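You operate a simulated robot arm through the tools that you are given. There is no shell and no other tool. Be economical: measure what you need, move in short steps, check, and stop when the job is done.

You run a simulated robot arm. Do the job below in one go: nothing can be reset, and whatever is moved stays where it is left.

Task
Put the 40 grey valve with a black cap from the work top of the tall shelf rack on the green case. Then put one of the white filters from the top of the air cabinet on top of the red coupling. Then pull the small cream door open. The order counts. Set down upright: grey valve with a black cap.

It is judged by the outcome, as a careful person would: the job done as asked, and still so three seconds after it is handed in. It fails if anything else is knocked over, pushed out of place, dropped, spilled or broken. A push-on lid holds only when it is set on centred and level and pressed home; a screw cap is set on level and turned clockwise until tight.

Robot
A 7-joint arm with a two-finger parallel gripper on a trunk, on a base that drives. Base frame: it is fixed to the floor where the robot stands at the start and does not move with it; the origin is under the middle of the robot, x ahead of it, y to its left, z up; the surface under the hand at the start is at about z = 900. Readings come in mm, degrees, newtons and seconds.
With the tool pointing down near the work surface it reaches from about 180 to 720 mm from the robot's upright axis, wherever it stands. Its first joint turns from -166.0 to 166.0 degrees. Places, roughly: red coupling (4x4x6 cm) [500, -700, 1300]; small cream door [-3600, -2700, 300]. Payload 1.57 kg.
The TCP is the grasp point between the finger pads, 30 mm short of the fingertips. In the tool frame z runs along the fingers and y along their closing line. The gripper opens to 110 mm. The fingers are 24 mm wide and 12 mm thick; the gripper's body (48 by 112 mm) begins 78 mm behind the TCP.
Orientation is told as [roll, pitch, yaw] about the base's x, y, z axes, in that order, counted from this pose: with the fingers straight down and closing along the base's y, the tool's x points along the base's -x, its y along +y and its z along -z.

Tools
- The arm moves only by the tool servo_tool. Its argument "motion" is a list of rows, each a list of 7 numbers: the turn, a rotation vector about the base's x, y, z in degrees, then the shift along the base's x, y, z in mm, then the opening, from 0 (shut) to 1 (fully open). In form: [[ax, ay, az, x, y, z, claw], ...]. A call has 1 to 10 rows; each row is the pose to reach, as a shift and turn from the pose commanded when the call began. Each row takes 0.2 s and may step no farther than 50 mm and 8.6 degrees from the row before; otherwise, or with a gripper value out of range, the whole call is refused. Where a pose cannot be reached the arm comes as near as it can. A force on the tool above 40 N (or 10 N above the force at the start of the call, whichever is more), or a blocked arm, ends the call early, and 0.2 s more pass. Each finger travels about 45 mm/s and halts on what it meets, pressing with about 40 N; the grip force reading is that of the motor and also rises with nothing between the fingers. The clock runs only during rows and for 0.2 s after the last one: add rows that repeat a pose to give the fingers time. It gives the time, the measured TCP pose, the force on the tool (base axes), the opening and the grip force at its end, in the units of the frame above (readings bear some noise), with the torque about the TCP (base axes, N m) and any sound that the robot's microphone picked up, and new pictures: "views" is both (left out), scene, wrist or none.
- Cameras (640 x 400 px; columns grow to the right, rows downward): "scene" is now at [-8.9, 175.9, 1485.6]; the picture's right is [0.36, -0.93, 0.00], its down [-0.87, -0.34, -0.36] and it looks along [0.34, 0.13, -0.93] (base axes); focal length 214 px, centre (320, 200). "wrist" rides on the gripper at [70, 16, -141] in the tool frame; the picture's right is [-0.23, 0.97, 0.00], its down [-0.86, -0.20, -0.48] and it looks along [-0.47, -0.11, 0.88] (tool axes); focal length 222 px, centre (320, 200). There is no depth. A picture from a camera that has moved, and an enlarged one, comes with that camera's place and axes in the base frame and with its lens.
- move_column(by): slides the trunk up (or, below 0, down) by that many mm; the arm and the scene camera ride with it, the base frame stays. It gives what a move gives, with no picture.
- steer(legs): drives the robot by 1 to 6 legs, each [ahead, turn to the left] in mm and degrees, along the robot's own axes; the way and the turn of a leg run together, so that a leg with both is an arc; at most 1500 mm and 180 degrees a leg. The arm and the cameras ride along, it lands a little off, and it stops where it bumps. It gives what a move gives, and a new picture of the scene camera.
- pan_tilt(pan, tilt): turns the head with the scene camera to pan (to the left, within 155 degrees either way) and tilt (down, from -29 to 69), counted from straight ahead of the robot. It gives what a move gives, and a new picture of the scene camera.
- enlarge(camera, box): a new picture of the part [left, top, right, bottom] of that camera's present view, enlarged. It takes no simulated time.
- sign_off(): hands the job in; it is judged then, once.

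Work in short steps. Places have to be worked out from the pictures, the camera data and where the tool is seen: move nearer, look again, correct. Check each grasp and each placing, and mend what went wrong. You have 165 turns and 260 pictures in all, those below and enlarged ones among them. Open the gripper and draw the arm clear of the work before you hand the job in, unless the task says otherwise; then end with one line.

The tools are called after "Request:" as name(argument=value, ...) on one line, values as JSON. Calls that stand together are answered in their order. servo_tool: Moves the arm, as the interface text tells. Its arguments: {"type":"object","properties":{"motion":{"type":"array"},"views":{"type":"string","enum":["both","scene","wrist","none"]}},"required":["motion"]} The other tools are called the same way: move_column (by) slides the trunk up or down; steer (legs) drives the base; pan_tilt (pan, tilt) turns the head that bears the scene camera; enlarge (camera, box) takes an enlarged picture of a part of a camera's view; sign_off () hands the job in.

At the start:

```text
time_s: 0.0
ee_pos: [392.6, -200.0, 1150.1]
orientation: [0.1, 0.0, 0.0]
contact_force: [0.2, 0.3, 0.1]
wrist_torque: [-0.03, 0.0, 0.0]
opening: 110.0
gripper_force: 0.1
trunk travel left (down, up): [-450.0, 140.0]
robot x, y, heading: [0.1, -0.9, 0.1]
head pan, tilt: [21.4, 68.8]
```

scene: 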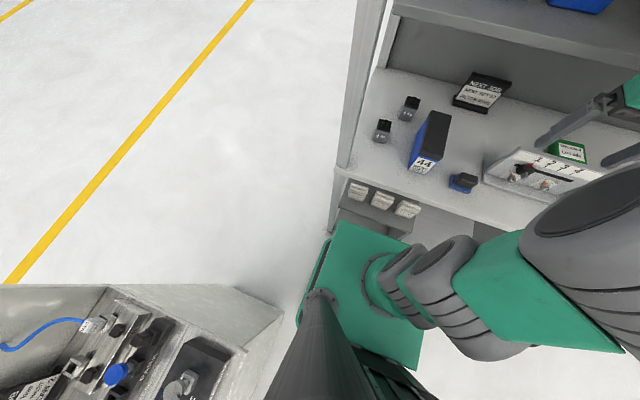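
wrist: 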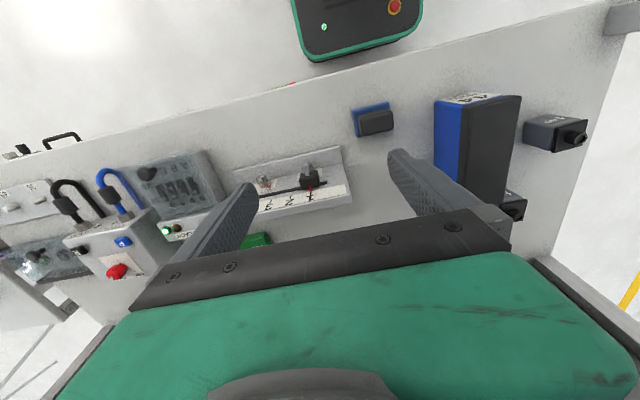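

I see a work top with two grey valves with black caps, a blue box, and a green case. I take closer looks to find the labels.

Request:
enlarge(camera="scene", box=[340, 60, 500, 220])

Request:
pan_tilt(pan=-20, tilt=40)

```text
2.50 times, centred on (420, 140) of scene
camera zoom: at [-8.9, 175.9, 1485.6], right [0.36, -0.93, 0.0], down [-0.87, -0.34, -0.36], along [0.34, 0.13, -0.93], focal length 536 px, centre (70, 350)
```

zoom: 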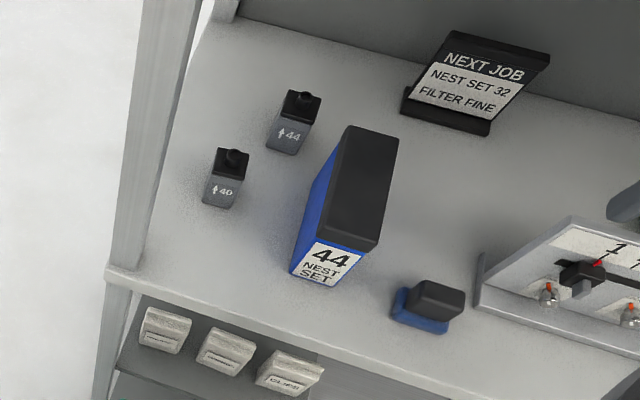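

```text
time_s: 1.1
ee_pos: [393.3, -200.4, 1149.4]
orientation: [0.0, 0.1, 0.0]
contact_force: [-0.3, -1.0, 0.0]
wrist_torque: [0.0, 0.0, 0.01]
opening: 110.2
gripper_force: 0.2
trunk travel left (down, up): [-450.0, 140.0]
robot x, y, heading: [-5.0, 0.6, -0.0]
head pan, tilt: [-20.0, 40.0]
camera scene: at [18.9, 126.5, 1521.7], right [-0.34, -0.94, 0.0], down [-0.6, 0.22, -0.77], along [0.72, -0.26, -0.64], focal length 214 px, centre (320, 200)
```

scene: 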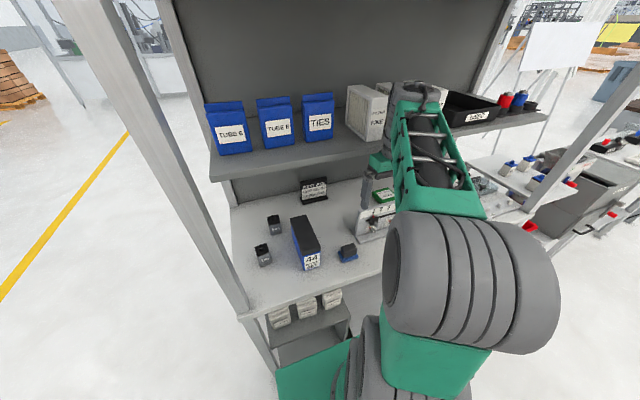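

The valve labelled 40 is the nearer-left one, near (480, 150). Now I look for the green case and the red coupling.

Request:
enlarge(camera="scene", box=[320, 60, 560, 210])

Request:
enlarge(camera="wrist", box=[0, 80, 400, 330])

Request:
pan_tilt(pan=-70, tilt=25)

```text
2.67 times, centred on (440, 135) of scene
camera zoom: at [18.9, 126.5, 1521.7], right [-0.34, -0.94, 0.0], down [-0.6, 0.22, -0.77], along [0.72, -0.26, -0.64], focal length 572 px, centre (0, 373)
```

zoom: 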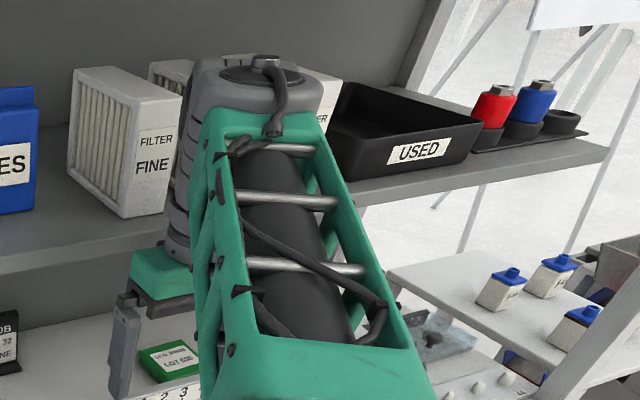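

```text
1.60 times, centred on (200, 205) of wrist
camera zoom: at [323.0, -184.5, 1292.0], right [0.23, 0.97, 0.0], down [0.86, -0.2, 0.48], along [0.47, -0.11, -0.88], focal length 355 px, centre (512, 192)
```

zoom: 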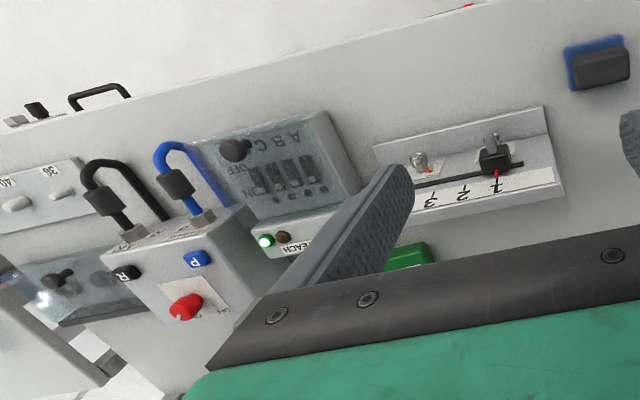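

```text
time_s: 2.3
ee_pos: [391.8, -200.5, 1151.1]
orientation: [-0.1, 0.1, 0.0]
contact_force: [0.3, 0.4, -0.5]
wrist_torque: [-0.01, -0.02, -0.01]
opening: 110.2
gripper_force: 0.1
trunk travel left (down, up): [-450.0, 140.0]
robot x, y, heading: [-2.6, 0.8, 0.1]
head pan, tilt: [-70.0, 25.0]
camera scene: at [-29.4, 68.9, 1545.1], right [-0.94, -0.34, 0.0], down [-0.14, 0.4, -0.91], along [0.31, -0.85, -0.42], focal length 214 px, centre (320, 200)
```

scene: 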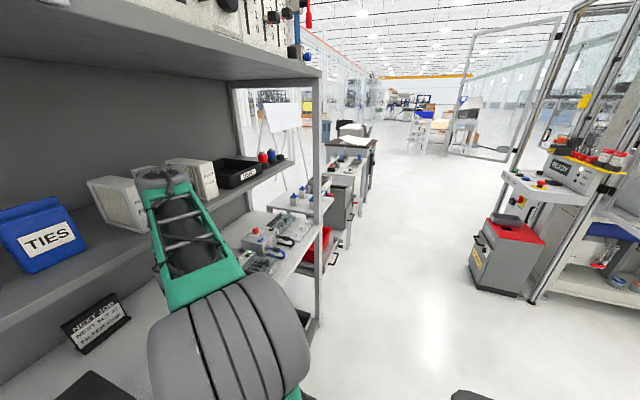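

The green case lies near (620, -395) under the shelf, so I will need a tilted tool. I turn the head back to watch and tilt the tool forward by about 40° while moving toward the valve.

Request:
pan_tilt(pan=0, tilt=45)

Request:
servo_tool(motion=[[0, 0, 0, -20, 45, 0, 1], [0, -6, 0, -30, 90, 0, 1], [0, -13, 0, -40, 135, 0, 1], [0, -20, 0, -40, 180, 0, 1], [0, -27, 0, -40, 225, 0, 1], [0, -34, 0, -40, 270, 0, 1], [0, -40, 0, -40, 310, -10, 1], [0, -40, 0, -40, 340, -30, 1], [0, -40, 0, -40, 340, -30, 1]])

```text
time_s: 3.7
ee_pos: [392.3, -200.7, 1150.9]
orientation: [0.0, 0.0, 0.0]
contact_force: [-0.2, 0.2, 0.8]
wrist_torque: [0.0, 0.03, 0.01]
opening: 110.0
gripper_force: 0.1
trunk travel left (down, up): [-450.0, 140.0]
robot x, y, heading: [0.0, -0.1, -0.2]
head pan, tilt: [0.0, 45.0]
camera scene: at [20.3, 155.4, 1514.5], right [0.0, -1.0, 0.0], down [-0.71, 0.0, -0.71], along [0.71, 0.0, -0.71], focal length 214 px, centre (320, 200)
```

scene: 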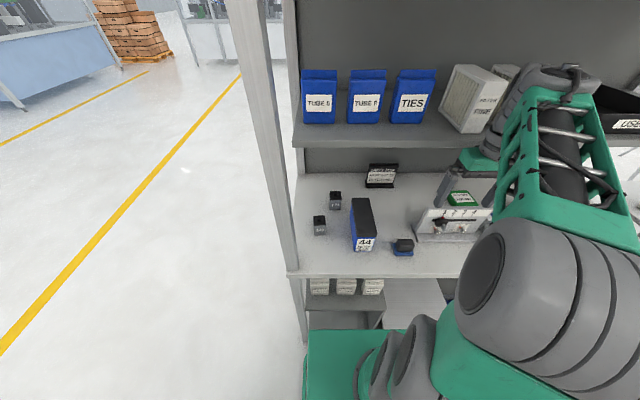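

```text
time_s: 4.7
ee_pos: [361.3, -94.9, 1057.5]
orientation: [-1.5, -0.8, -11.3]
contact_force: [-0.3, -0.2, 0.6]
wrist_torque: [-0.03, 0.01, -0.01]
opening: 110.0
gripper_force: 0.1
trunk travel left (down, up): [-450.0, 140.0]
robot x, y, heading: [0.3, -3.3, 0.1]
head pan, tilt: [0.0, 45.0]
stopped in row 4: the arm was blocked; the commanded pose is now the measured one
camera scene: at [19.6, 155.7, 1507.9], right [0.0, -1.0, 0.0], down [-0.71, 0.0, -0.71], along [0.71, 0.0, -0.71], focal length 214 px, centre (320, 200)
camera wrist: at [293.9, -62.7, 1197.5], right [0.41, 0.91, -0.02], down [0.8, -0.35, 0.49], along [0.44, -0.22, -0.87], focal length 222 px, centre (320, 200)
```

scene: 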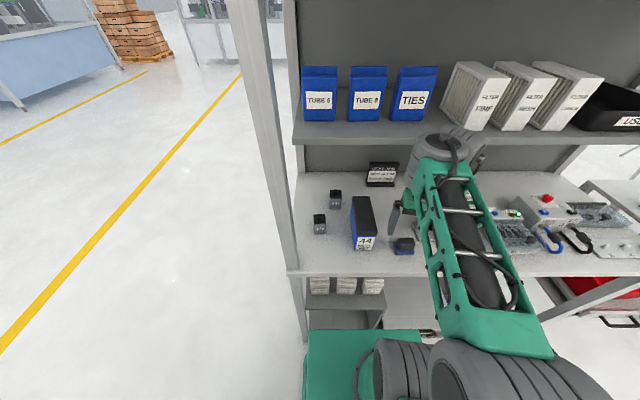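
wrist: 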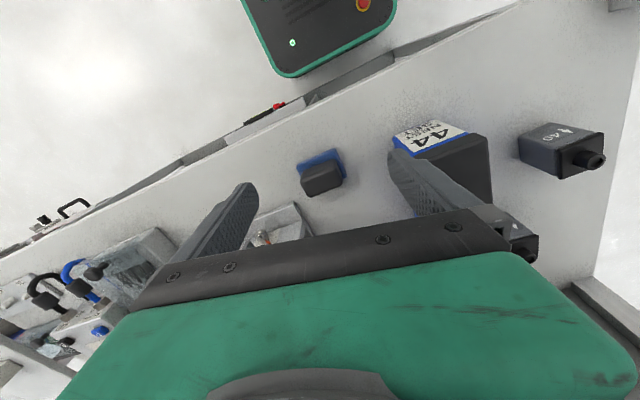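

The move was stopped as blocked and the tool has yawed. I test with small steps: straighten the yaw and pull back slightly.

Request:
servo_tool(motion=[[0, 0, 0, -10, 0, 15, 1], [0, 0, 4, -20, 10, 30, 1], [0, 0, 8, -20, 30, 30, 1], [0, 0, 11, -20, 50, 30, 1]], views="scene")

```text
time_s: 5.7
ee_pos: [339.4, -46.2, 1092.4]
orientation: [-1.5, -0.7, -0.4]
contact_force: [-0.3, 0.3, 0.0]
wrist_torque: [-0.03, -0.01, 0.05]
opening: 110.1
gripper_force: 0.0
trunk travel left (down, up): [-450.0, 140.0]
robot x, y, heading: [2.7, 1.9, -0.3]
head pan, tilt: [0.0, 45.0]
camera scene: at [20.5, 155.5, 1514.9], right [0.0, -1.0, 0.0], down [-0.71, 0.0, -0.71], along [0.71, 0.0, -0.71], focal length 214 px, centre (320, 200)
```

scene: 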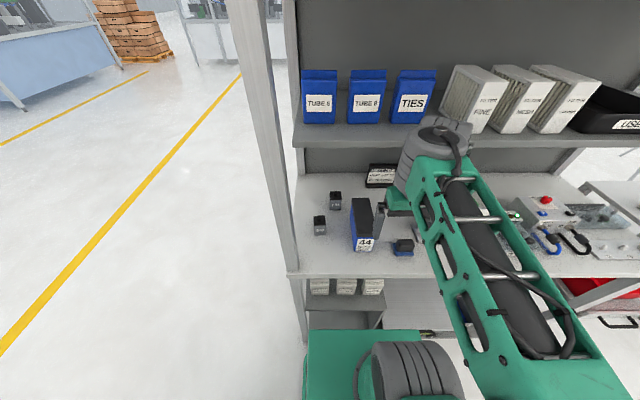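

That works, so the fast combined tilt was likely the trouble. I try the tilt alone, slowly.

Request:
servo_tool(motion=[[1.5, -4, 0, 0, 20, 0, 1], [1.5, -8, 0, 0, 40, 0, 1], [1.5, -12, 0, 0, 60, 0, 1], [1.5, -16, 0, 0, 80, 0, 1], [1.5, -20, 0, 0, 100, 0, 1], [1.5, -20, 0, 0, 100, 0, 1]], views="scene")

```text
time_s: 6.2
ee_pos: [341.8, -32.6, 1028.0]
orientation: [-1.1, 5.9, -3.7]
contact_force: [-0.1, 0.9, -0.4]
wrist_torque: [-0.01, -0.02, 0.01]
opening: 110.1
gripper_force: 0.1
trunk travel left (down, up): [-450.0, 140.0]
robot x, y, heading: [-3.5, 2.7, -0.2]
head pan, tilt: [0.0, 45.0]
stopped in row 2: the arm was blocked; the commanded pose is now the measured one
camera scene: at [19.1, 155.6, 1509.4], right [0.0, -1.0, 0.0], down [-0.71, 0.0, -0.71], along [0.71, 0.0, -0.71], focal length 214 px, centre (320, 200)
```

scene: 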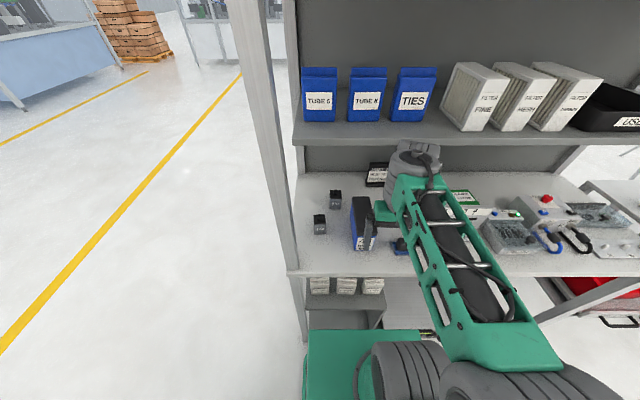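

The solver jumps when folded so closely; the arm is probably near a joint limit at this height. I raise the trunk, which lifts the hand clear too, and then retry.

Request:
move_column(by=140)

Request:
servo_tool(motion=[[0, -4, 3, 0, 0, 0, 1], [0, -8, 3, 0, 0, 0, 1], [0, -8, 3, 0, 0, 0, 1]])

```text
time_s: 8.1
ee_pos: [345.3, -31.1, 1053.8]
orientation: [-0.9, 5.1, -3.8]
contact_force: [0.0, 0.1, -0.3]
wrist_torque: [0.01, 0.04, 0.02]
opening: 109.9
gripper_force: 0.1
trunk travel left (down, up): [-469.0, 121.0]
robot x, y, heading: [0.2, -2.2, 0.1]
head pan, tilt: [0.0, 45.0]
stopped: the arm was blocked; the commanded pose is now the measured one
```

```text
time_s: 8.6
ee_pos: [338.3, -21.2, 990.7]
orientation: [-0.6, 12.2, 1.2]
contact_force: [-0.6, 0.3, 0.6]
wrist_torque: [0.01, -0.04, 0.02]
opening: 110.0
gripper_force: 0.0
trunk travel left (down, up): [-469.0, 121.0]
robot x, y, heading: [6.2, -0.6, -0.4]
head pan, tilt: [0.0, 45.0]
stopped in row 2: the arm was blocked; the commanded pose is now the measured one
camera scene: at [19.9, 155.5, 1529.3], right [0.0, -1.0, 0.0], down [-0.71, 0.0, -0.71], along [0.71, 0.0, -0.71], focal length 214 px, centre (320, 200)
camera wrist: at [299.8, -6.4, 1144.2], right [0.2, 0.98, -0.06], down [0.94, -0.18, 0.29], along [0.27, -0.11, -0.96], focal length 222 px, centre (320, 200)
```

scene: 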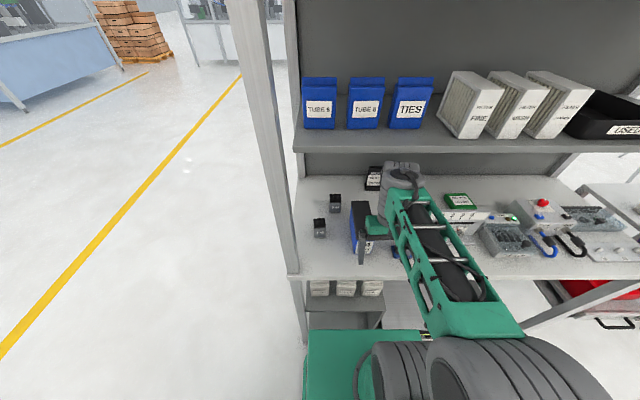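
wrist: 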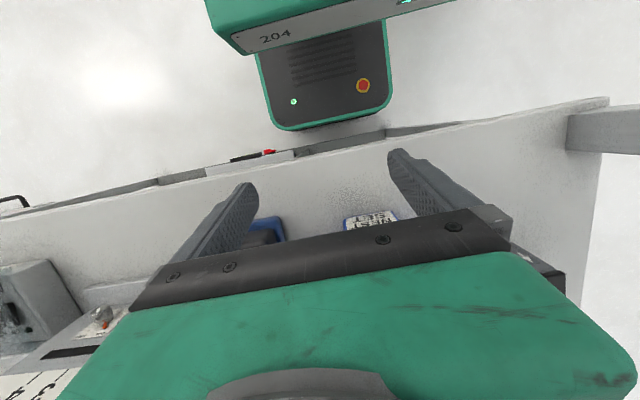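

The column also blocked, so the wrist bulge is likely touching the shelf edge. I back the base off straight by 200 mm to get free, then reshape the arm in open space.

Request:
steer(legs=[[-250, 0]])

Request:
servo_tool(motion=[[0, -4, 0, 0, 0, 15, 1], [0, -8, 0, 0, 0, 30, 1], [0, -12, 0, 0, 0, 45, 1], [0, -12, 0, 0, 0, 45, 1]])

```text
time_s: 10.4
ee_pos: [87.4, -22.0, 990.6]
orientation: [-0.5, 12.9, 1.2]
contact_force: [-0.2, -0.1, 0.3]
wrist_torque: [0.02, -0.02, 0.03]
opening: 110.2
gripper_force: 0.1
trunk travel left (down, up): [-469.0, 121.0]
robot x, y, heading: [-249.3, 1.9, -0.2]
head pan, tilt: [0.0, 45.0]
camera scene: at [-229.1, 155.5, 1532.7], right [0.0, -1.0, 0.0], down [-0.71, 0.0, -0.71], along [0.71, 0.0, -0.71], focal length 214 px, centre (320, 200)
```

scene: 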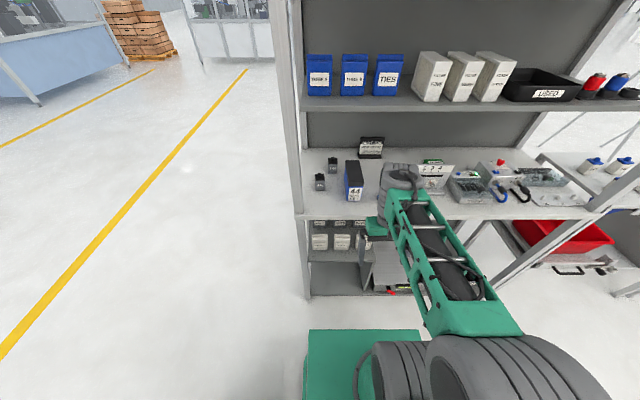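

```text
time_s: 11.6
ee_pos: [83.3, -17.3, 996.9]
orientation: [-0.3, 8.8, 2.2]
contact_force: [0.6, 0.1, -0.1]
wrist_torque: [0.0, 0.06, 0.0]
opening: 109.9
gripper_force: 0.1
trunk travel left (down, up): [-469.0, 121.0]
robot x, y, heading: [-248.4, 3.6, -0.1]
head pan, tilt: [0.0, 45.0]
stopped in row 4: the arm was blocked; the commanded pose is now the measured one
camera scene: at [-228.3, 155.5, 1531.7], right [0.0, -1.0, 0.0], down [-0.71, 0.0, -0.71], along [0.71, 0.0, -0.71], focal length 214 px, centre (320, 200)
camera wrist: at [34.6, -2.2, 1147.2], right [0.19, 0.98, -0.04], down [0.93, -0.16, 0.34], along [0.33, -0.1, -0.94], focal length 222 px, centre (320, 200)
```

scene: 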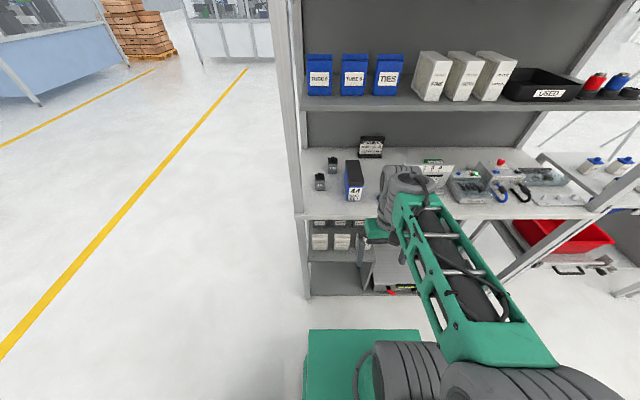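
wrist: 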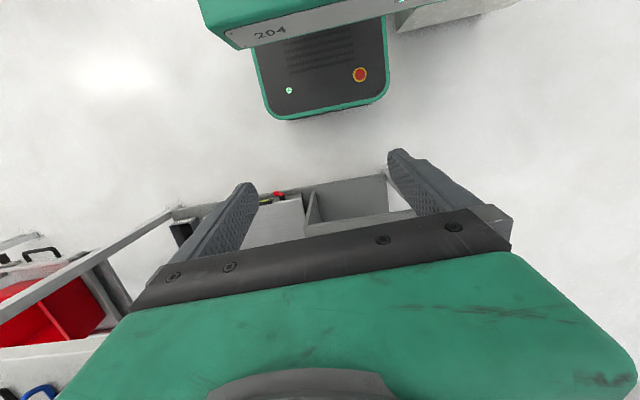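

The arm is also blocked in free space, so it is a joint limit from folding too close. I extend the arm forward first and then tilt.

Request:
servo_tool(motion=[[0, 0, 0, 30, 0, 10, 1], [0, 0, 0, 70, 0, 30, 1], [0, 0, 0, 110, 0, 60, 1], [0, -4, 0, 120, 0, 80, 1], [0, -9, 0, 120, 0, 80, 1], [0, -14, 0, 120, 0, 80, 1], [0, -19, 0, 120, 0, 80, 1], [0, -24, 0, 120, 0, 80, 1]], views="scene")

```text
time_s: 13.4
ee_pos: [204.2, -16.7, 1081.6]
orientation: [-1.2, -16.0, 2.3]
contact_force: [0.2, 0.1, -0.5]
wrist_torque: [0.0, -0.01, 0.02]
opening: 110.1
gripper_force: 0.0
trunk travel left (down, up): [-469.0, 121.0]
robot x, y, heading: [-248.0, -4.8, 0.1]
head pan, tilt: [0.0, 45.0]
camera scene: at [-229.1, 155.5, 1534.0], right [0.0, -1.0, 0.0], down [-0.71, 0.0, -0.71], along [0.71, 0.0, -0.71], focal length 214 px, centre (320, 200)
```

scene: 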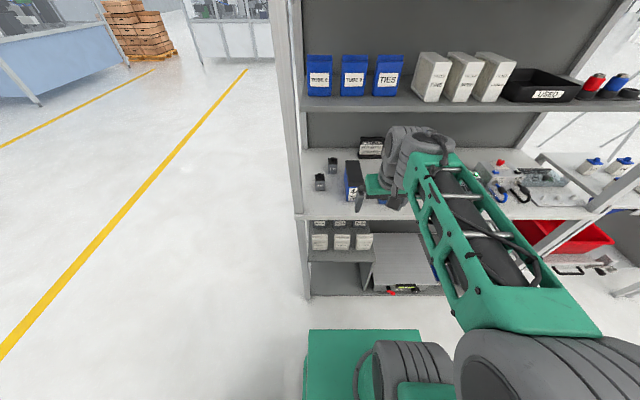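

It works with the arm more extended. I continue tilting to about 50° while extending a little.

Request:
servo_tool(motion=[[0, -6, 0, 10, 0, 0, 1], [0, -12, 0, 20, 10, 0, 1], [0, -18, 0, 30, 20, 0, 1], [0, -24, 0, 40, 30, 0, 1], [0, -30, 0, 50, 40, 0, 1], [0, -35, 0, 60, 50, 0, 1], [0, -35, 0, 60, 50, 0, 1]])

```text
time_s: 15.0
ee_pos: [263.9, 33.2, 1082.8]
orientation: [-3.3, -50.9, 3.4]
contact_force: [-1.3, 0.2, 0.6]
wrist_torque: [-0.03, 0.0, -0.02]
opening: 109.9
gripper_force: 0.0
trunk travel left (down, up): [-469.0, 121.0]
robot x, y, heading: [-247.9, 1.6, 0.1]
head pan, tilt: [0.0, 45.0]
camera scene: at [-228.9, 155.5, 1534.0], right [0.0, -1.0, 0.0], down [-0.71, 0.0, -0.71], along [0.71, 0.0, -0.71], focal length 214 px, centre (320, 200)
camera wrist: at [109.3, 47.8, 1117.1], right [0.13, 0.98, 0.14], down [0.17, -0.16, 0.97], along [0.98, -0.1, -0.19], focal length 222 px, centre (320, 200)
```

scene: 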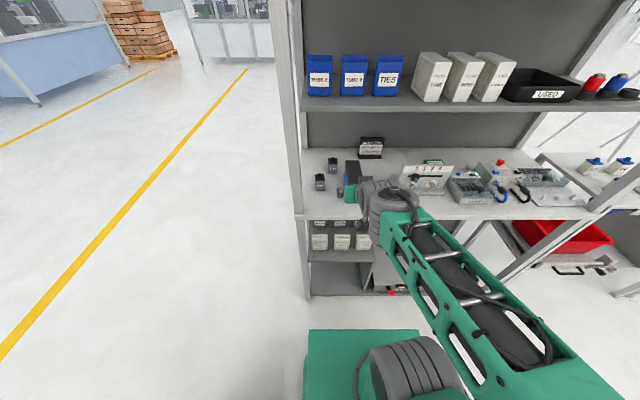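
wrist: 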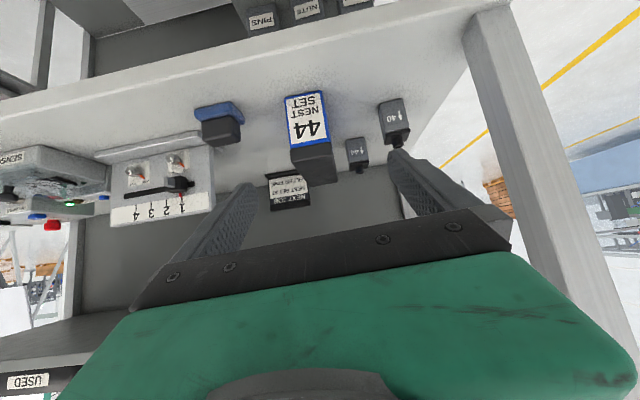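

The wrist view now shows the valve well (picture upside down). I enlarge it to locate it and read its faces.

Request:
enlarge(camera="wrist", box=[260, 60, 460, 185])

Request:
enlarge(camera="scene", box=[290, 120, 490, 245])

```text
3.20 times, centred on (360, 122) of wrist
camera zoom: at [109.3, 47.8, 1117.1], right [0.13, 0.98, 0.14], down [0.17, -0.16, 0.97], along [0.98, -0.1, -0.19], focal length 711 px, centre (192, 448)
```

zoom: 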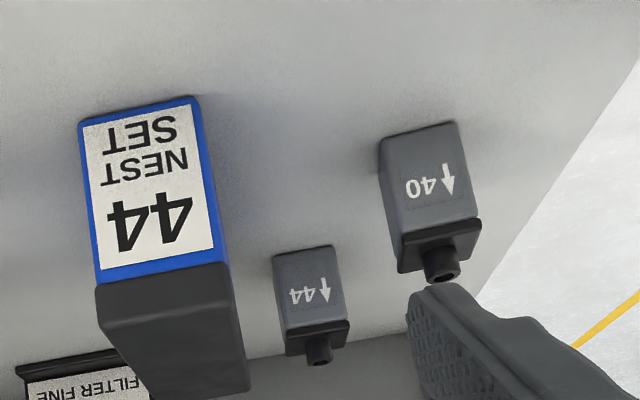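

```text
3.20 times, centred on (390, 182) of scene
camera zoom: at [-228.9, 155.5, 1534.0], right [0.0, -1.0, 0.0], down [-0.71, 0.0, -0.71], along [0.71, 0.0, -0.71], focal length 686 px, centre (96, 256)
```

zoom: 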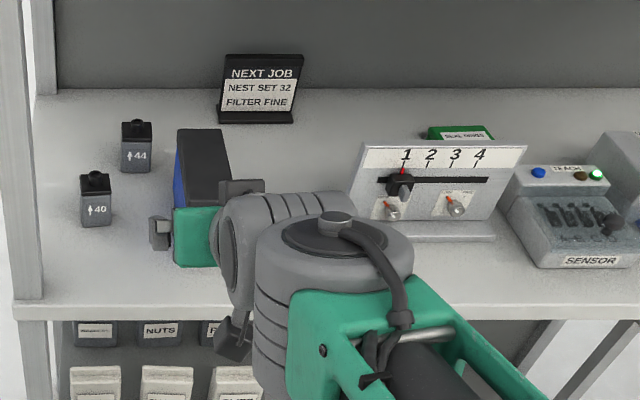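

Valve 40 stands near x 464–503, y 135–173, square to the base axes, body about z 900–955. I go to a pre-grasp point behind it along the tool axis.

Request:
servo_tool(motion=[[1, -2, 0, 20, 25, -15, 0.65], [2, -4, -1, 45, 50, -35, 0.65], [2, -6, -1, 70, 75, -55, 0.65], [2, -6, -1, 95, 100, -75, 0.65], [2, -6, -1, 115, 121, -88, 0.65], [2, -6, -1, 115, 121, -88, 0.65]])

```text
time_s: 16.4
ee_pos: [378.9, 153.1, 993.1]
orientation: [-0.1, -57.0, -0.2]
contact_force: [-0.1, 0.3, 0.2]
wrist_torque: [-0.02, 0.02, 0.01]
opening: 71.2
gripper_force: 0.1
trunk travel left (down, up): [-469.0, 121.0]
robot x, y, heading: [-245.9, -1.5, -0.2]
head pan, tilt: [0.0, 45.0]
camera scene: at [-228.7, 155.7, 1533.9], right [0.0, -1.0, 0.0], down [-0.71, 0.0, -0.71], along [0.71, 0.0, -0.71], focal length 214 px, centre (320, 200)
camera wrist: at [221.7, 169.7, 1013.7], right [0.13, 0.97, 0.19], down [0.07, -0.2, 0.98], along [0.99, -0.11, -0.09], focal length 222 px, centre (320, 200)
```

scene: 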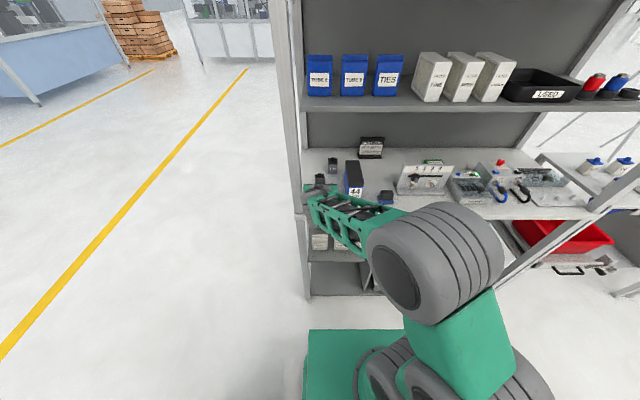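
wrist: 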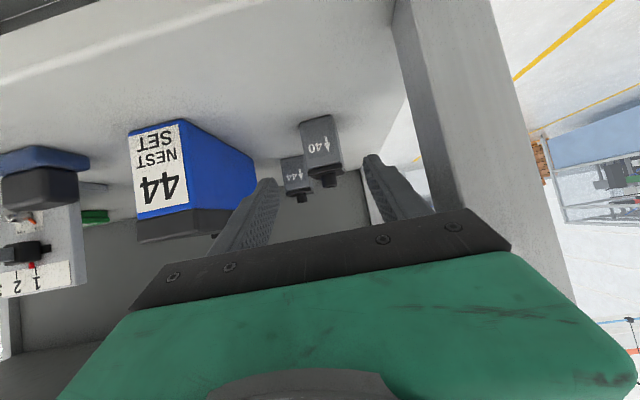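

The valve lies between the fingers, centred near y 156. I advance along the tool axis to (483, 156, 935).

Request:
servo_tool(motion=[[0, 0, 0, 35, 2, -19, 0.65], [0, 0, 0, 65, 2, -38, 0.65], [0, 0, 0, 90, 2, -51, 0.65], [0, 0, 0, 104, 2, -58, 0.65], [0, 0, 0, 104, 2, -58, 0.65]])

```text
time_s: 17.6
ee_pos: [482.3, 154.5, 935.1]
orientation: [-0.1, -56.9, -0.2]
contact_force: [1.5, -0.5, -0.4]
wrist_torque: [-0.01, 0.0, -0.01]
opening: 71.3
gripper_force: 0.0
trunk travel left (down, up): [-469.0, 121.0]
robot x, y, heading: [-250.9, -1.4, 0.1]
head pan, tilt: [0.0, 45.0]
camera scene: at [-228.8, 155.5, 1533.9], right [0.0, -1.0, 0.0], down [-0.71, 0.0, -0.71], along [0.71, 0.0, -0.71], focal length 214 px, centre (320, 200)
camera wrist: at [326.2, 171.5, 955.5], right [0.13, 0.97, 0.19], down [0.07, -0.2, 0.98], along [0.99, -0.11, -0.09], focal length 222 px, centre (320, 200)
```

scene: 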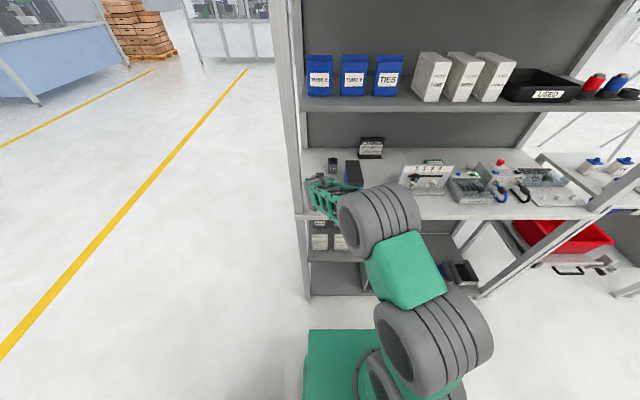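
wrist: 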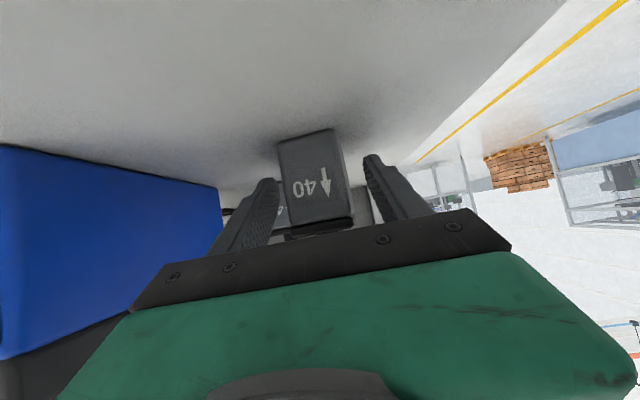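

The valve is centred between the fingers. I close the gripper.

Request:
servo_tool(motion=[[0, 0, 0, 0, 0, 0, 0.45], [0, 0, 0, 0, 0, 0, 0.3], [0, 0, 0, 0, 0, 0, 0.25], [0, 0, 0, 0, 0, 0, 0.2], [0, 0, 0, 0, 0, 0, 0.2]], views="wrist")

```text
time_s: 18.8
ee_pos: [482.7, 155.6, 935.9]
orientation: [-0.1, -56.9, -0.3]
contact_force: [-1.1, 0.1, 0.6]
wrist_torque: [0.07, -0.02, -0.03]
opening: 39.5
gripper_force: 40.0
trunk travel left (down, up): [-469.0, 121.0]
robot x, y, heading: [-250.5, -0.2, 0.4]
head pan, tilt: [0.0, 45.0]
camera wrist: at [325.8, 171.6, 955.7], right [0.13, 0.97, 0.19], down [0.07, -0.2, 0.98], along [0.99, -0.11, -0.09], focal length 222 px, centre (320, 200)
```

wrist: 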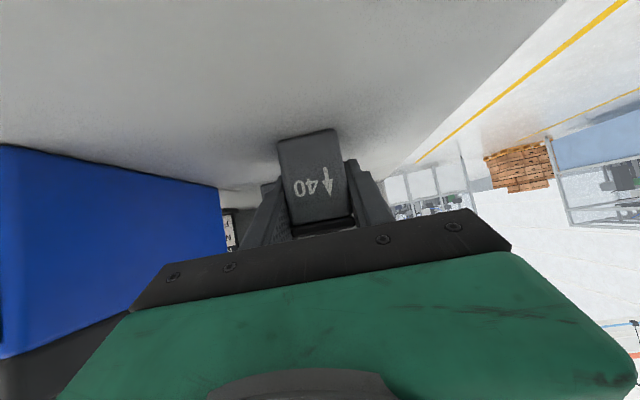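

Gripped at 39.5 mm. I lift 60 mm and draw back with the valve kept level.

Request:
servo_tool(motion=[[0, 0, 0, 0, 0, 20, 0.2], [0, 0, 0, 0, 0, 60, 0.2], [0, 0, 0, -40, 0, 80, 0.2], [0, 0, 0, -80, -10, 100, 0.2], [0, 0, 0, -120, -30, 120, 0.2], [0, 0, 0, -160, -50, 140, 0.2], [0, 0, 0, -200, -80, 140, 0.2], [0, 0, 0, -200, -80, 140, 0.2]])

```text
time_s: 20.6
ee_pos: [281.6, 74.8, 1077.7]
orientation: [-0.1, -56.8, -0.2]
contact_force: [-0.8, -0.1, -0.5]
wrist_torque: [0.01, -0.02, 0.02]
opening: 39.5
gripper_force: 40.1
trunk travel left (down, up): [-469.0, 121.0]
robot x, y, heading: [-253.6, -0.4, -0.1]
head pan, tilt: [0.0, 45.0]
camera scene: at [-229.2, 155.2, 1534.0], right [0.0, -1.0, 0.0], down [-0.71, 0.0, -0.71], along [0.71, 0.0, -0.71], focal length 214 px, centre (320, 200)
camera wrist: at [125.5, 91.0, 1096.6], right [0.13, 0.97, 0.19], down [0.07, -0.2, 0.98], along [0.99, -0.11, -0.09], focal length 222 px, centre (320, 200)
```

scene: 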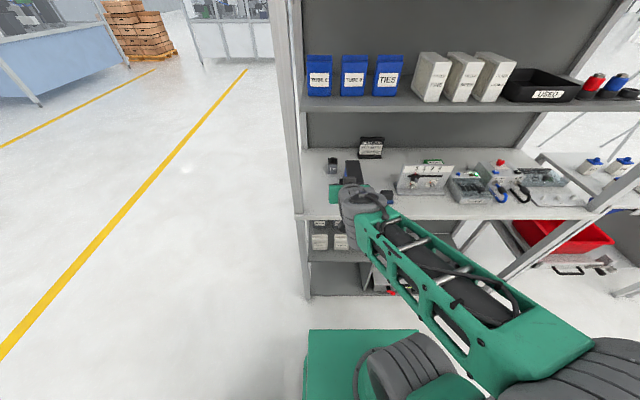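
wrist: 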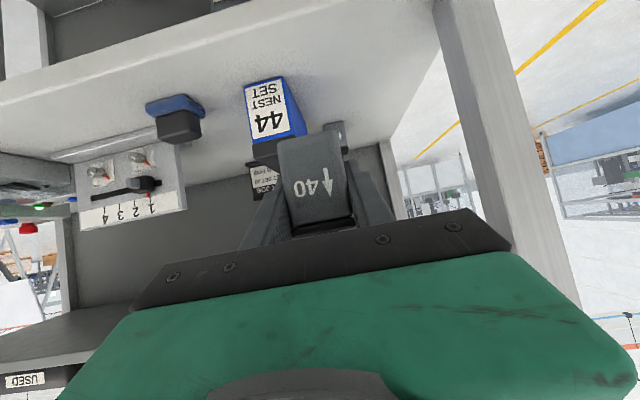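

The valve is held. The case is behind the slanted lever plate, so I shift the robot sideways to face it: turn right, drive 400, turn back.

Request:
steer(legs=[[0, -90], [420, 0], [0, 90]])

```text
time_s: 22.4
ee_pos: [277.7, -100.0, 1076.7]
orientation: [-0.2, -56.7, -18.8]
contact_force: [1.3, 0.1, -1.4]
wrist_torque: [-0.02, -0.01, 0.05]
opening: 39.4
gripper_force: 40.1
trunk travel left (down, up): [-469.0, 121.0]
robot x, y, heading: [-249.2, -4.7, -18.6]
head pan, tilt: [0.0, 45.0]
stopped in leg 1: the robot was blocked; the commanded pose is now the measured one
camera scene: at [-182.4, 139.4, 1533.9], right [-0.31, -0.95, 0.0], down [-0.67, 0.22, -0.71], along [0.67, -0.22, -0.71], focal length 214 px, centre (320, 200)
```

scene: 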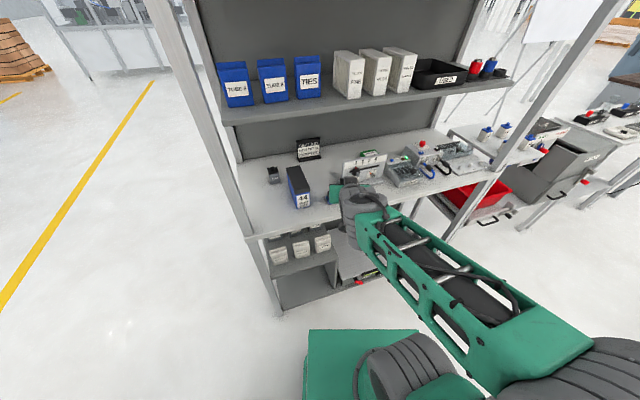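

The turn was blocked at -18.6°. I look around for what it touches.

Request:
pan_tilt(pan=-110, tilt=50)

Request:
pan_tilt(pan=110, tilt=50)

Request:
pan_tilt(pan=150, tilt=45)

```text
time_s: 24.3
ee_pos: [277.6, -100.7, 1076.3]
orientation: [-0.1, -56.8, -18.9]
contact_force: [0.1, 0.2, -1.4]
wrist_torque: [0.02, 0.01, -0.01]
opening: 39.1
gripper_force: 40.2
trunk travel left (down, up): [-469.0, 121.0]
robot x, y, heading: [-248.5, -1.1, -18.5]
head pan, tilt: [-110.0, 50.0]
camera scene: at [-307.5, 104.4, 1527.0], right [-0.78, 0.62, 0.0], down [0.47, 0.6, -0.64], along [-0.4, -0.5, -0.77], focal length 214 px, centre (320, 200)
```

scene: 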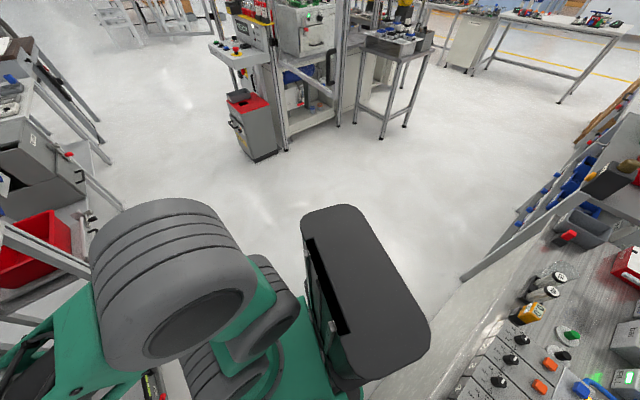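

```text
time_s: 27.5
ee_pos: [277.5, -100.1, 1077.0]
orientation: [-0.1, -56.8, -18.9]
contact_force: [0.0, -0.6, -2.1]
wrist_torque: [-0.05, 0.03, 0.01]
opening: 39.5
gripper_force: 39.4
trunk travel left (down, up): [-469.0, 121.0]
robot x, y, heading: [-251.9, -3.4, -18.1]
head pan, tilt: [110.0, 50.0]
camera scene: at [-262.0, 241.8, 1527.0], right [1.0, 0.03, 0.0], down [0.02, -0.77, -0.64], along [-0.02, 0.64, -0.77], focal length 214 px, centre (320, 200)
```

scene: 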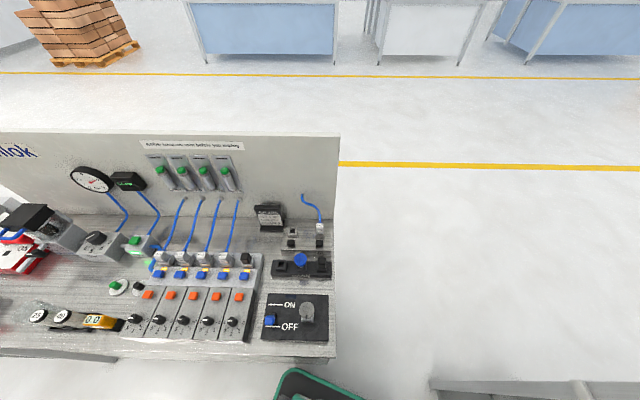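

```text
time_s: 28.6
ee_pos: [278.1, -100.6, 1077.7]
orientation: [-0.2, -56.9, -19.0]
contact_force: [-0.1, 0.0, -0.8]
wrist_torque: [0.01, 0.01, -0.02]
opening: 39.8
gripper_force: 40.3
trunk travel left (down, up): [-469.0, 121.0]
robot x, y, heading: [-249.7, -5.2, -18.3]
head pan, tilt: [150.0, 45.0]
camera scene: at [-313.8, 225.6, 1533.9], right [0.75, 0.66, 0.0], down [0.47, -0.53, -0.71], along [-0.47, 0.53, -0.71], focal length 214 px, centre (320, 200)
```

scene: 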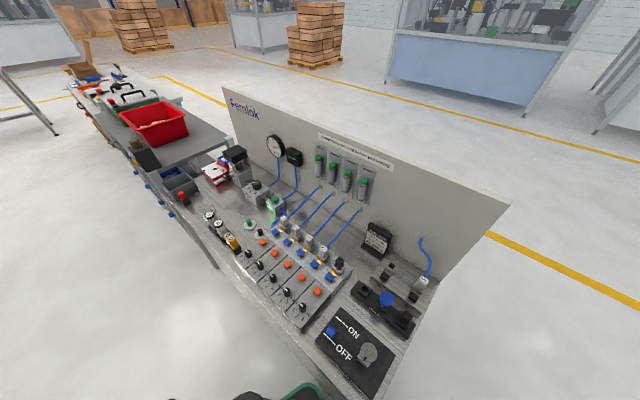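

The rear-left of the robot touches the bench on the left (its corner near (-229, 283)). I turn back straight first, then tuck the held valve to the right and up.

Request:
steer(legs=[[0, 18.5]])

Request:
servo_tool(motion=[[0, 0, 0, 0, -30, 20, 0.2], [0, 0, 0, -10, -70, 40, 0.2], [0, 0, 0, -20, -110, 40, 0.2], [0, 0, 0, -30, -150, 40, 0.2], [0, 0, 0, -30, -175, 40, 0.2]], views="none")

Request:
pan_tilt(pan=0, tilt=45)

```text
time_s: 30.0
ee_pos: [282.4, 72.3, 1077.1]
orientation: [-0.1, -56.8, -0.5]
contact_force: [-0.7, 0.6, -0.4]
wrist_torque: [0.02, 0.01, 0.0]
opening: 39.4
gripper_force: 39.7
trunk travel left (down, up): [-469.0, 121.0]
robot x, y, heading: [-252.6, -1.8, 0.2]
head pan, tilt: [150.0, 45.0]
camera scene: at [-382.2, 194.3, 1533.9], right [0.5, 0.87, 0.0], down [0.61, -0.35, -0.71], along [-0.61, 0.35, -0.71], focal length 214 px, centre (320, 200)
```

scene: 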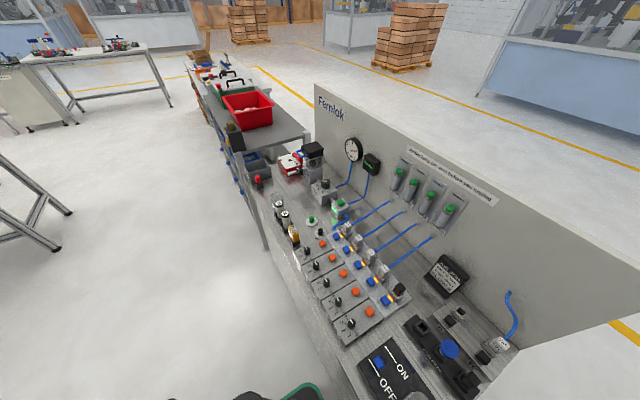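

```text
time_s: 31.2
ee_pos: [250.1, -104.0, 1116.6]
orientation: [-0.1, -56.7, -0.5]
contact_force: [0.3, -0.1, -0.5]
wrist_torque: [-0.01, 0.0, -0.02]
opening: 39.3
gripper_force: 39.4
trunk travel left (down, up): [-469.0, 121.0]
robot x, y, heading: [-251.8, -4.0, 0.1]
head pan, tilt: [150.0, 45.0]
```

```text
time_s: 33.5
ee_pos: [252.7, -101.8, 1116.5]
orientation: [-0.1, -56.8, -0.4]
contact_force: [0.7, -0.5, -0.5]
wrist_torque: [0.03, -0.04, -0.01]
opening: 39.1
gripper_force: 39.8
trunk travel left (down, up): [-469.0, 121.0]
robot x, y, heading: [-254.0, -1.7, 0.1]
head pan, tilt: [0.0, 45.0]
camera scene: at [-230.4, 153.8, 1534.0], right [0.0, -1.0, 0.0], down [-0.71, 0.0, -0.71], along [0.71, 0.0, -0.71], focal length 214 px, centre (320, 200)
```

scene: 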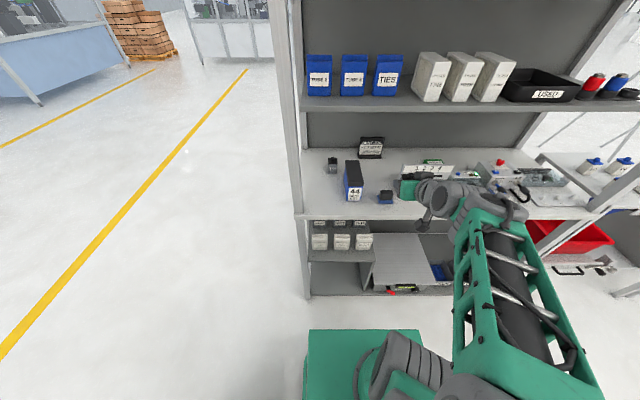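

Now the shuffle: forward 100, left 15°, reverse 450 to get clear of the bench.

Request:
steer(legs=[[100, 0], [0, 15], [-450, 0]])

```text
time_s: 37.9
ee_pos: [-79.0, -86.7, 1116.5]
orientation: [-0.1, -56.8, 14.7]
contact_force: [0.0, -0.4, -0.5]
wrist_torque: [0.01, 0.0, -0.01]
opening: 39.3
gripper_force: 39.9
trunk travel left (down, up): [-469.0, 121.0]
robot x, y, heading: [-587.6, -120.5, 15.3]
head pan, tilt: [0.0, 45.0]
camera scene: at [-611.7, 34.8, 1534.0], right [0.26, -0.96, 0.0], down [-0.68, -0.19, -0.71], along [0.68, 0.19, -0.71], focal length 214 px, centre (320, 200)
```

scene: 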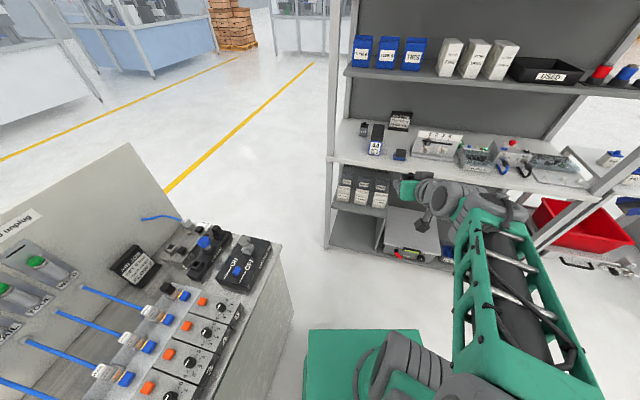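

Clear. Now I drive diagonally to about (-230, -400) and face the shelf again.

Request:
steer(legs=[[0, -53.3], [454, 0], [0, 38]])

```text
time_s: 44.8
ee_pos: [272.9, -507.0, 1116.1]
orientation: [-0.1, -56.9, -0.5]
contact_force: [0.5, -0.4, -1.6]
wrist_torque: [-0.01, -0.02, 0.01]
opening: 39.7
gripper_force: 40.4
trunk travel left (down, up): [-469.0, 121.0]
robot x, y, heading: [-228.9, -405.4, -0.0]
head pan, tilt: [0.0, 45.0]
camera scene: at [-208.0, -247.8, 1534.0], right [0.0, -1.0, 0.0], down [-0.71, 0.0, -0.71], along [0.71, 0.0, -0.71], focal length 214 px, centre (320, 200)
```

scene: 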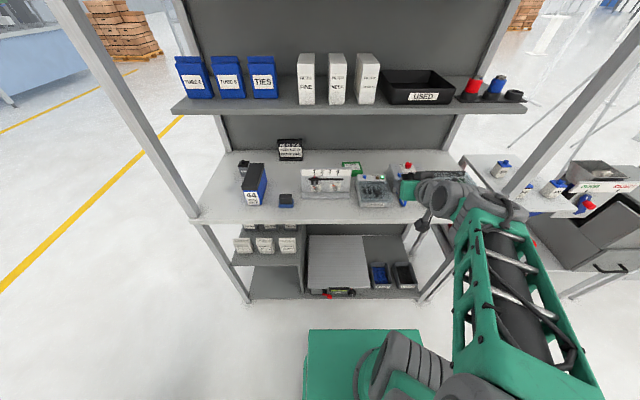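

Well placed. I move the hand to y ≈ -400 for a wrist view of the case and enlarge the scene.

Request:
servo_tool(motion=[[0, 0, 0, 0, 40, 0, 0.2], [0, 0, 0, 10, 80, 10, 0.2], [0, 0, 0, 20, 107, 20, 0.2], [0, 0, 0, 20, 107, 20, 0.2]])

Request:
enlarge(camera="scene", box=[280, 130, 440, 230])

```text
time_s: 45.8
ee_pos: [292.8, -400.1, 1137.2]
orientation: [0.0, -56.8, -0.7]
contact_force: [-0.2, 0.5, -0.9]
wrist_torque: [0.04, -0.01, -0.01]
opening: 39.2
gripper_force: 40.0
trunk travel left (down, up): [-469.0, 121.0]
robot x, y, heading: [-231.2, -401.6, -0.1]
head pan, tilt: [0.0, 45.0]
camera scene: at [-207.9, -247.8, 1533.9], right [0.0, -1.0, 0.0], down [-0.71, 0.0, -0.71], along [0.71, 0.0, -0.71], focal length 214 px, centre (320, 200)
camera wrist: at [136.8, -382.7, 1156.9], right [0.14, 0.97, 0.19], down [0.06, -0.2, 0.98], along [0.99, -0.12, -0.09], focal length 222 px, centre (320, 200)
```

scene: 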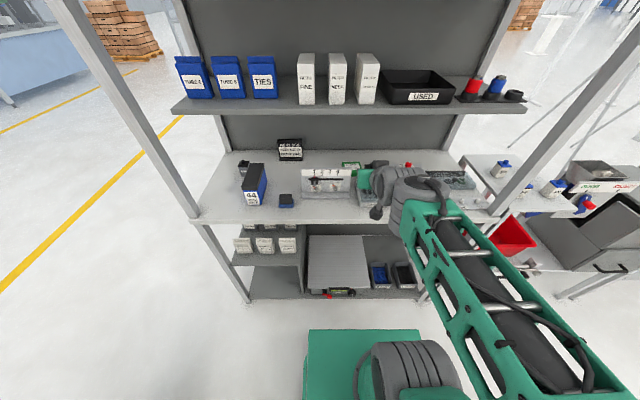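
wrist: 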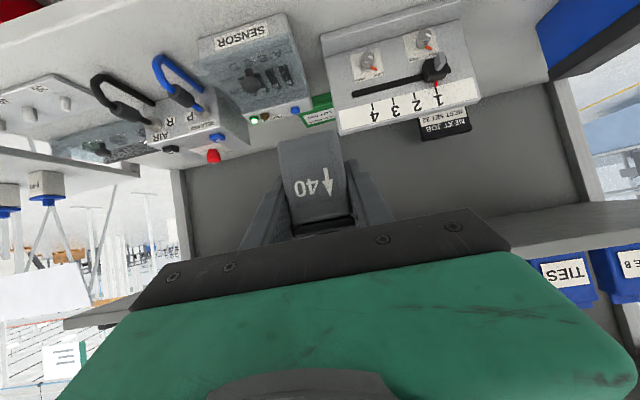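

```text
4.00 times, centred on (360, 180) of scene
camera zoom: at [-207.9, -247.8, 1533.9], right [0.0, -1.0, 0.0], down [-0.71, 0.0, -0.71], along [0.71, 0.0, -0.71], focal length 858 px, centre (160, 280)
```

zoom: 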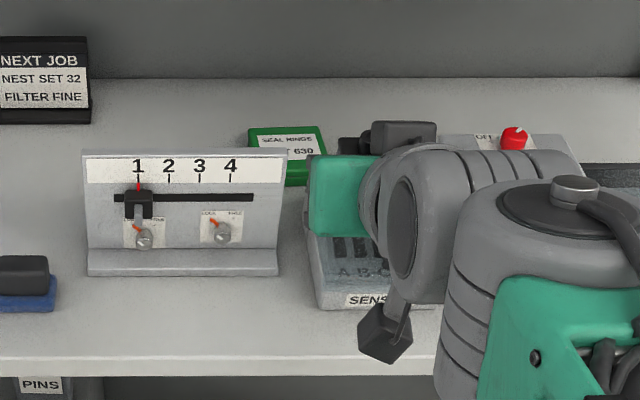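

The plate's top stands near (468, y -190…-371, z 1035), so I will bring the hand in from the left behind the plate, yawed. I need the shelf edge's height exactly; I enlarge both views.

Request:
enlarge(camera="wrist", box=[480, 180, 640, 280])

Request:
enlarge(camera="scene", box=[170, 40, 330, 140])

Request:
enlarge(camera="wrist", box=[180, 10, 500, 210])

```text
4.00 times, centred on (560, 230) of wrist
camera zoom: at [136.8, -382.7, 1156.9], right [0.14, 0.97, 0.19], down [0.06, -0.2, 0.98], along [0.99, -0.12, -0.09], focal length 888 px, centre (-640, 80)
```

zoom: 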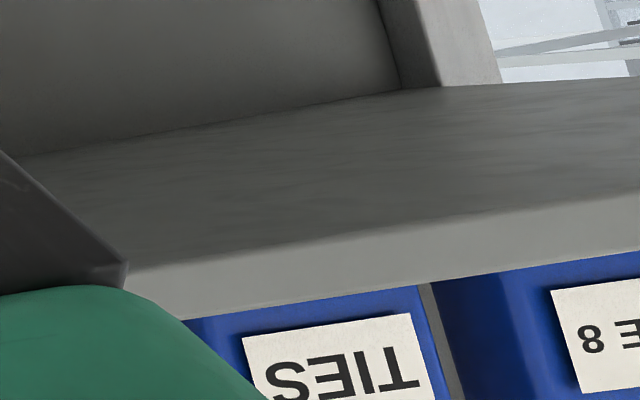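

```text
4.00 times, centred on (250, 90) of scene
camera zoom: at [-207.9, -247.8, 1533.9], right [0.0, -1.0, 0.0], down [-0.71, 0.0, -0.71], along [0.71, 0.0, -0.71], focal length 858 px, centre (600, 640)
```

zoom: 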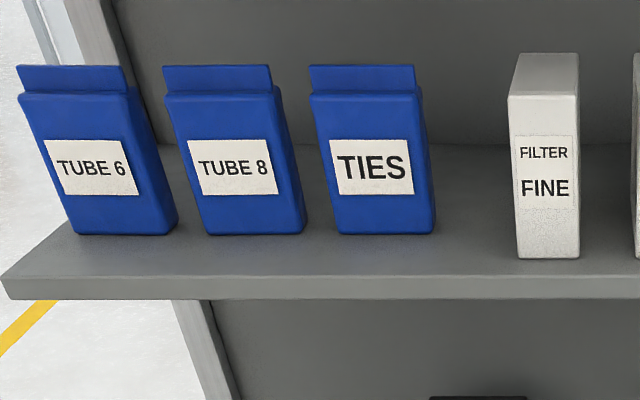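

```text
2.00 times, centred on (340, 110) of wrist
camera zoom: at [136.8, -382.7, 1156.9], right [0.14, 0.97, 0.19], down [0.06, -0.2, 0.98], along [0.99, -0.12, -0.09], focal length 444 px, centre (280, 380)
```

zoom: 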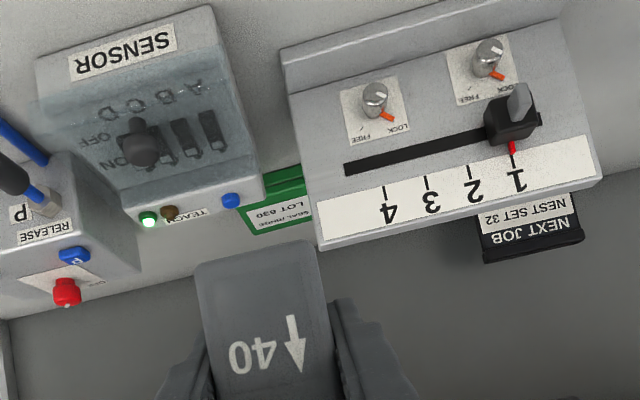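

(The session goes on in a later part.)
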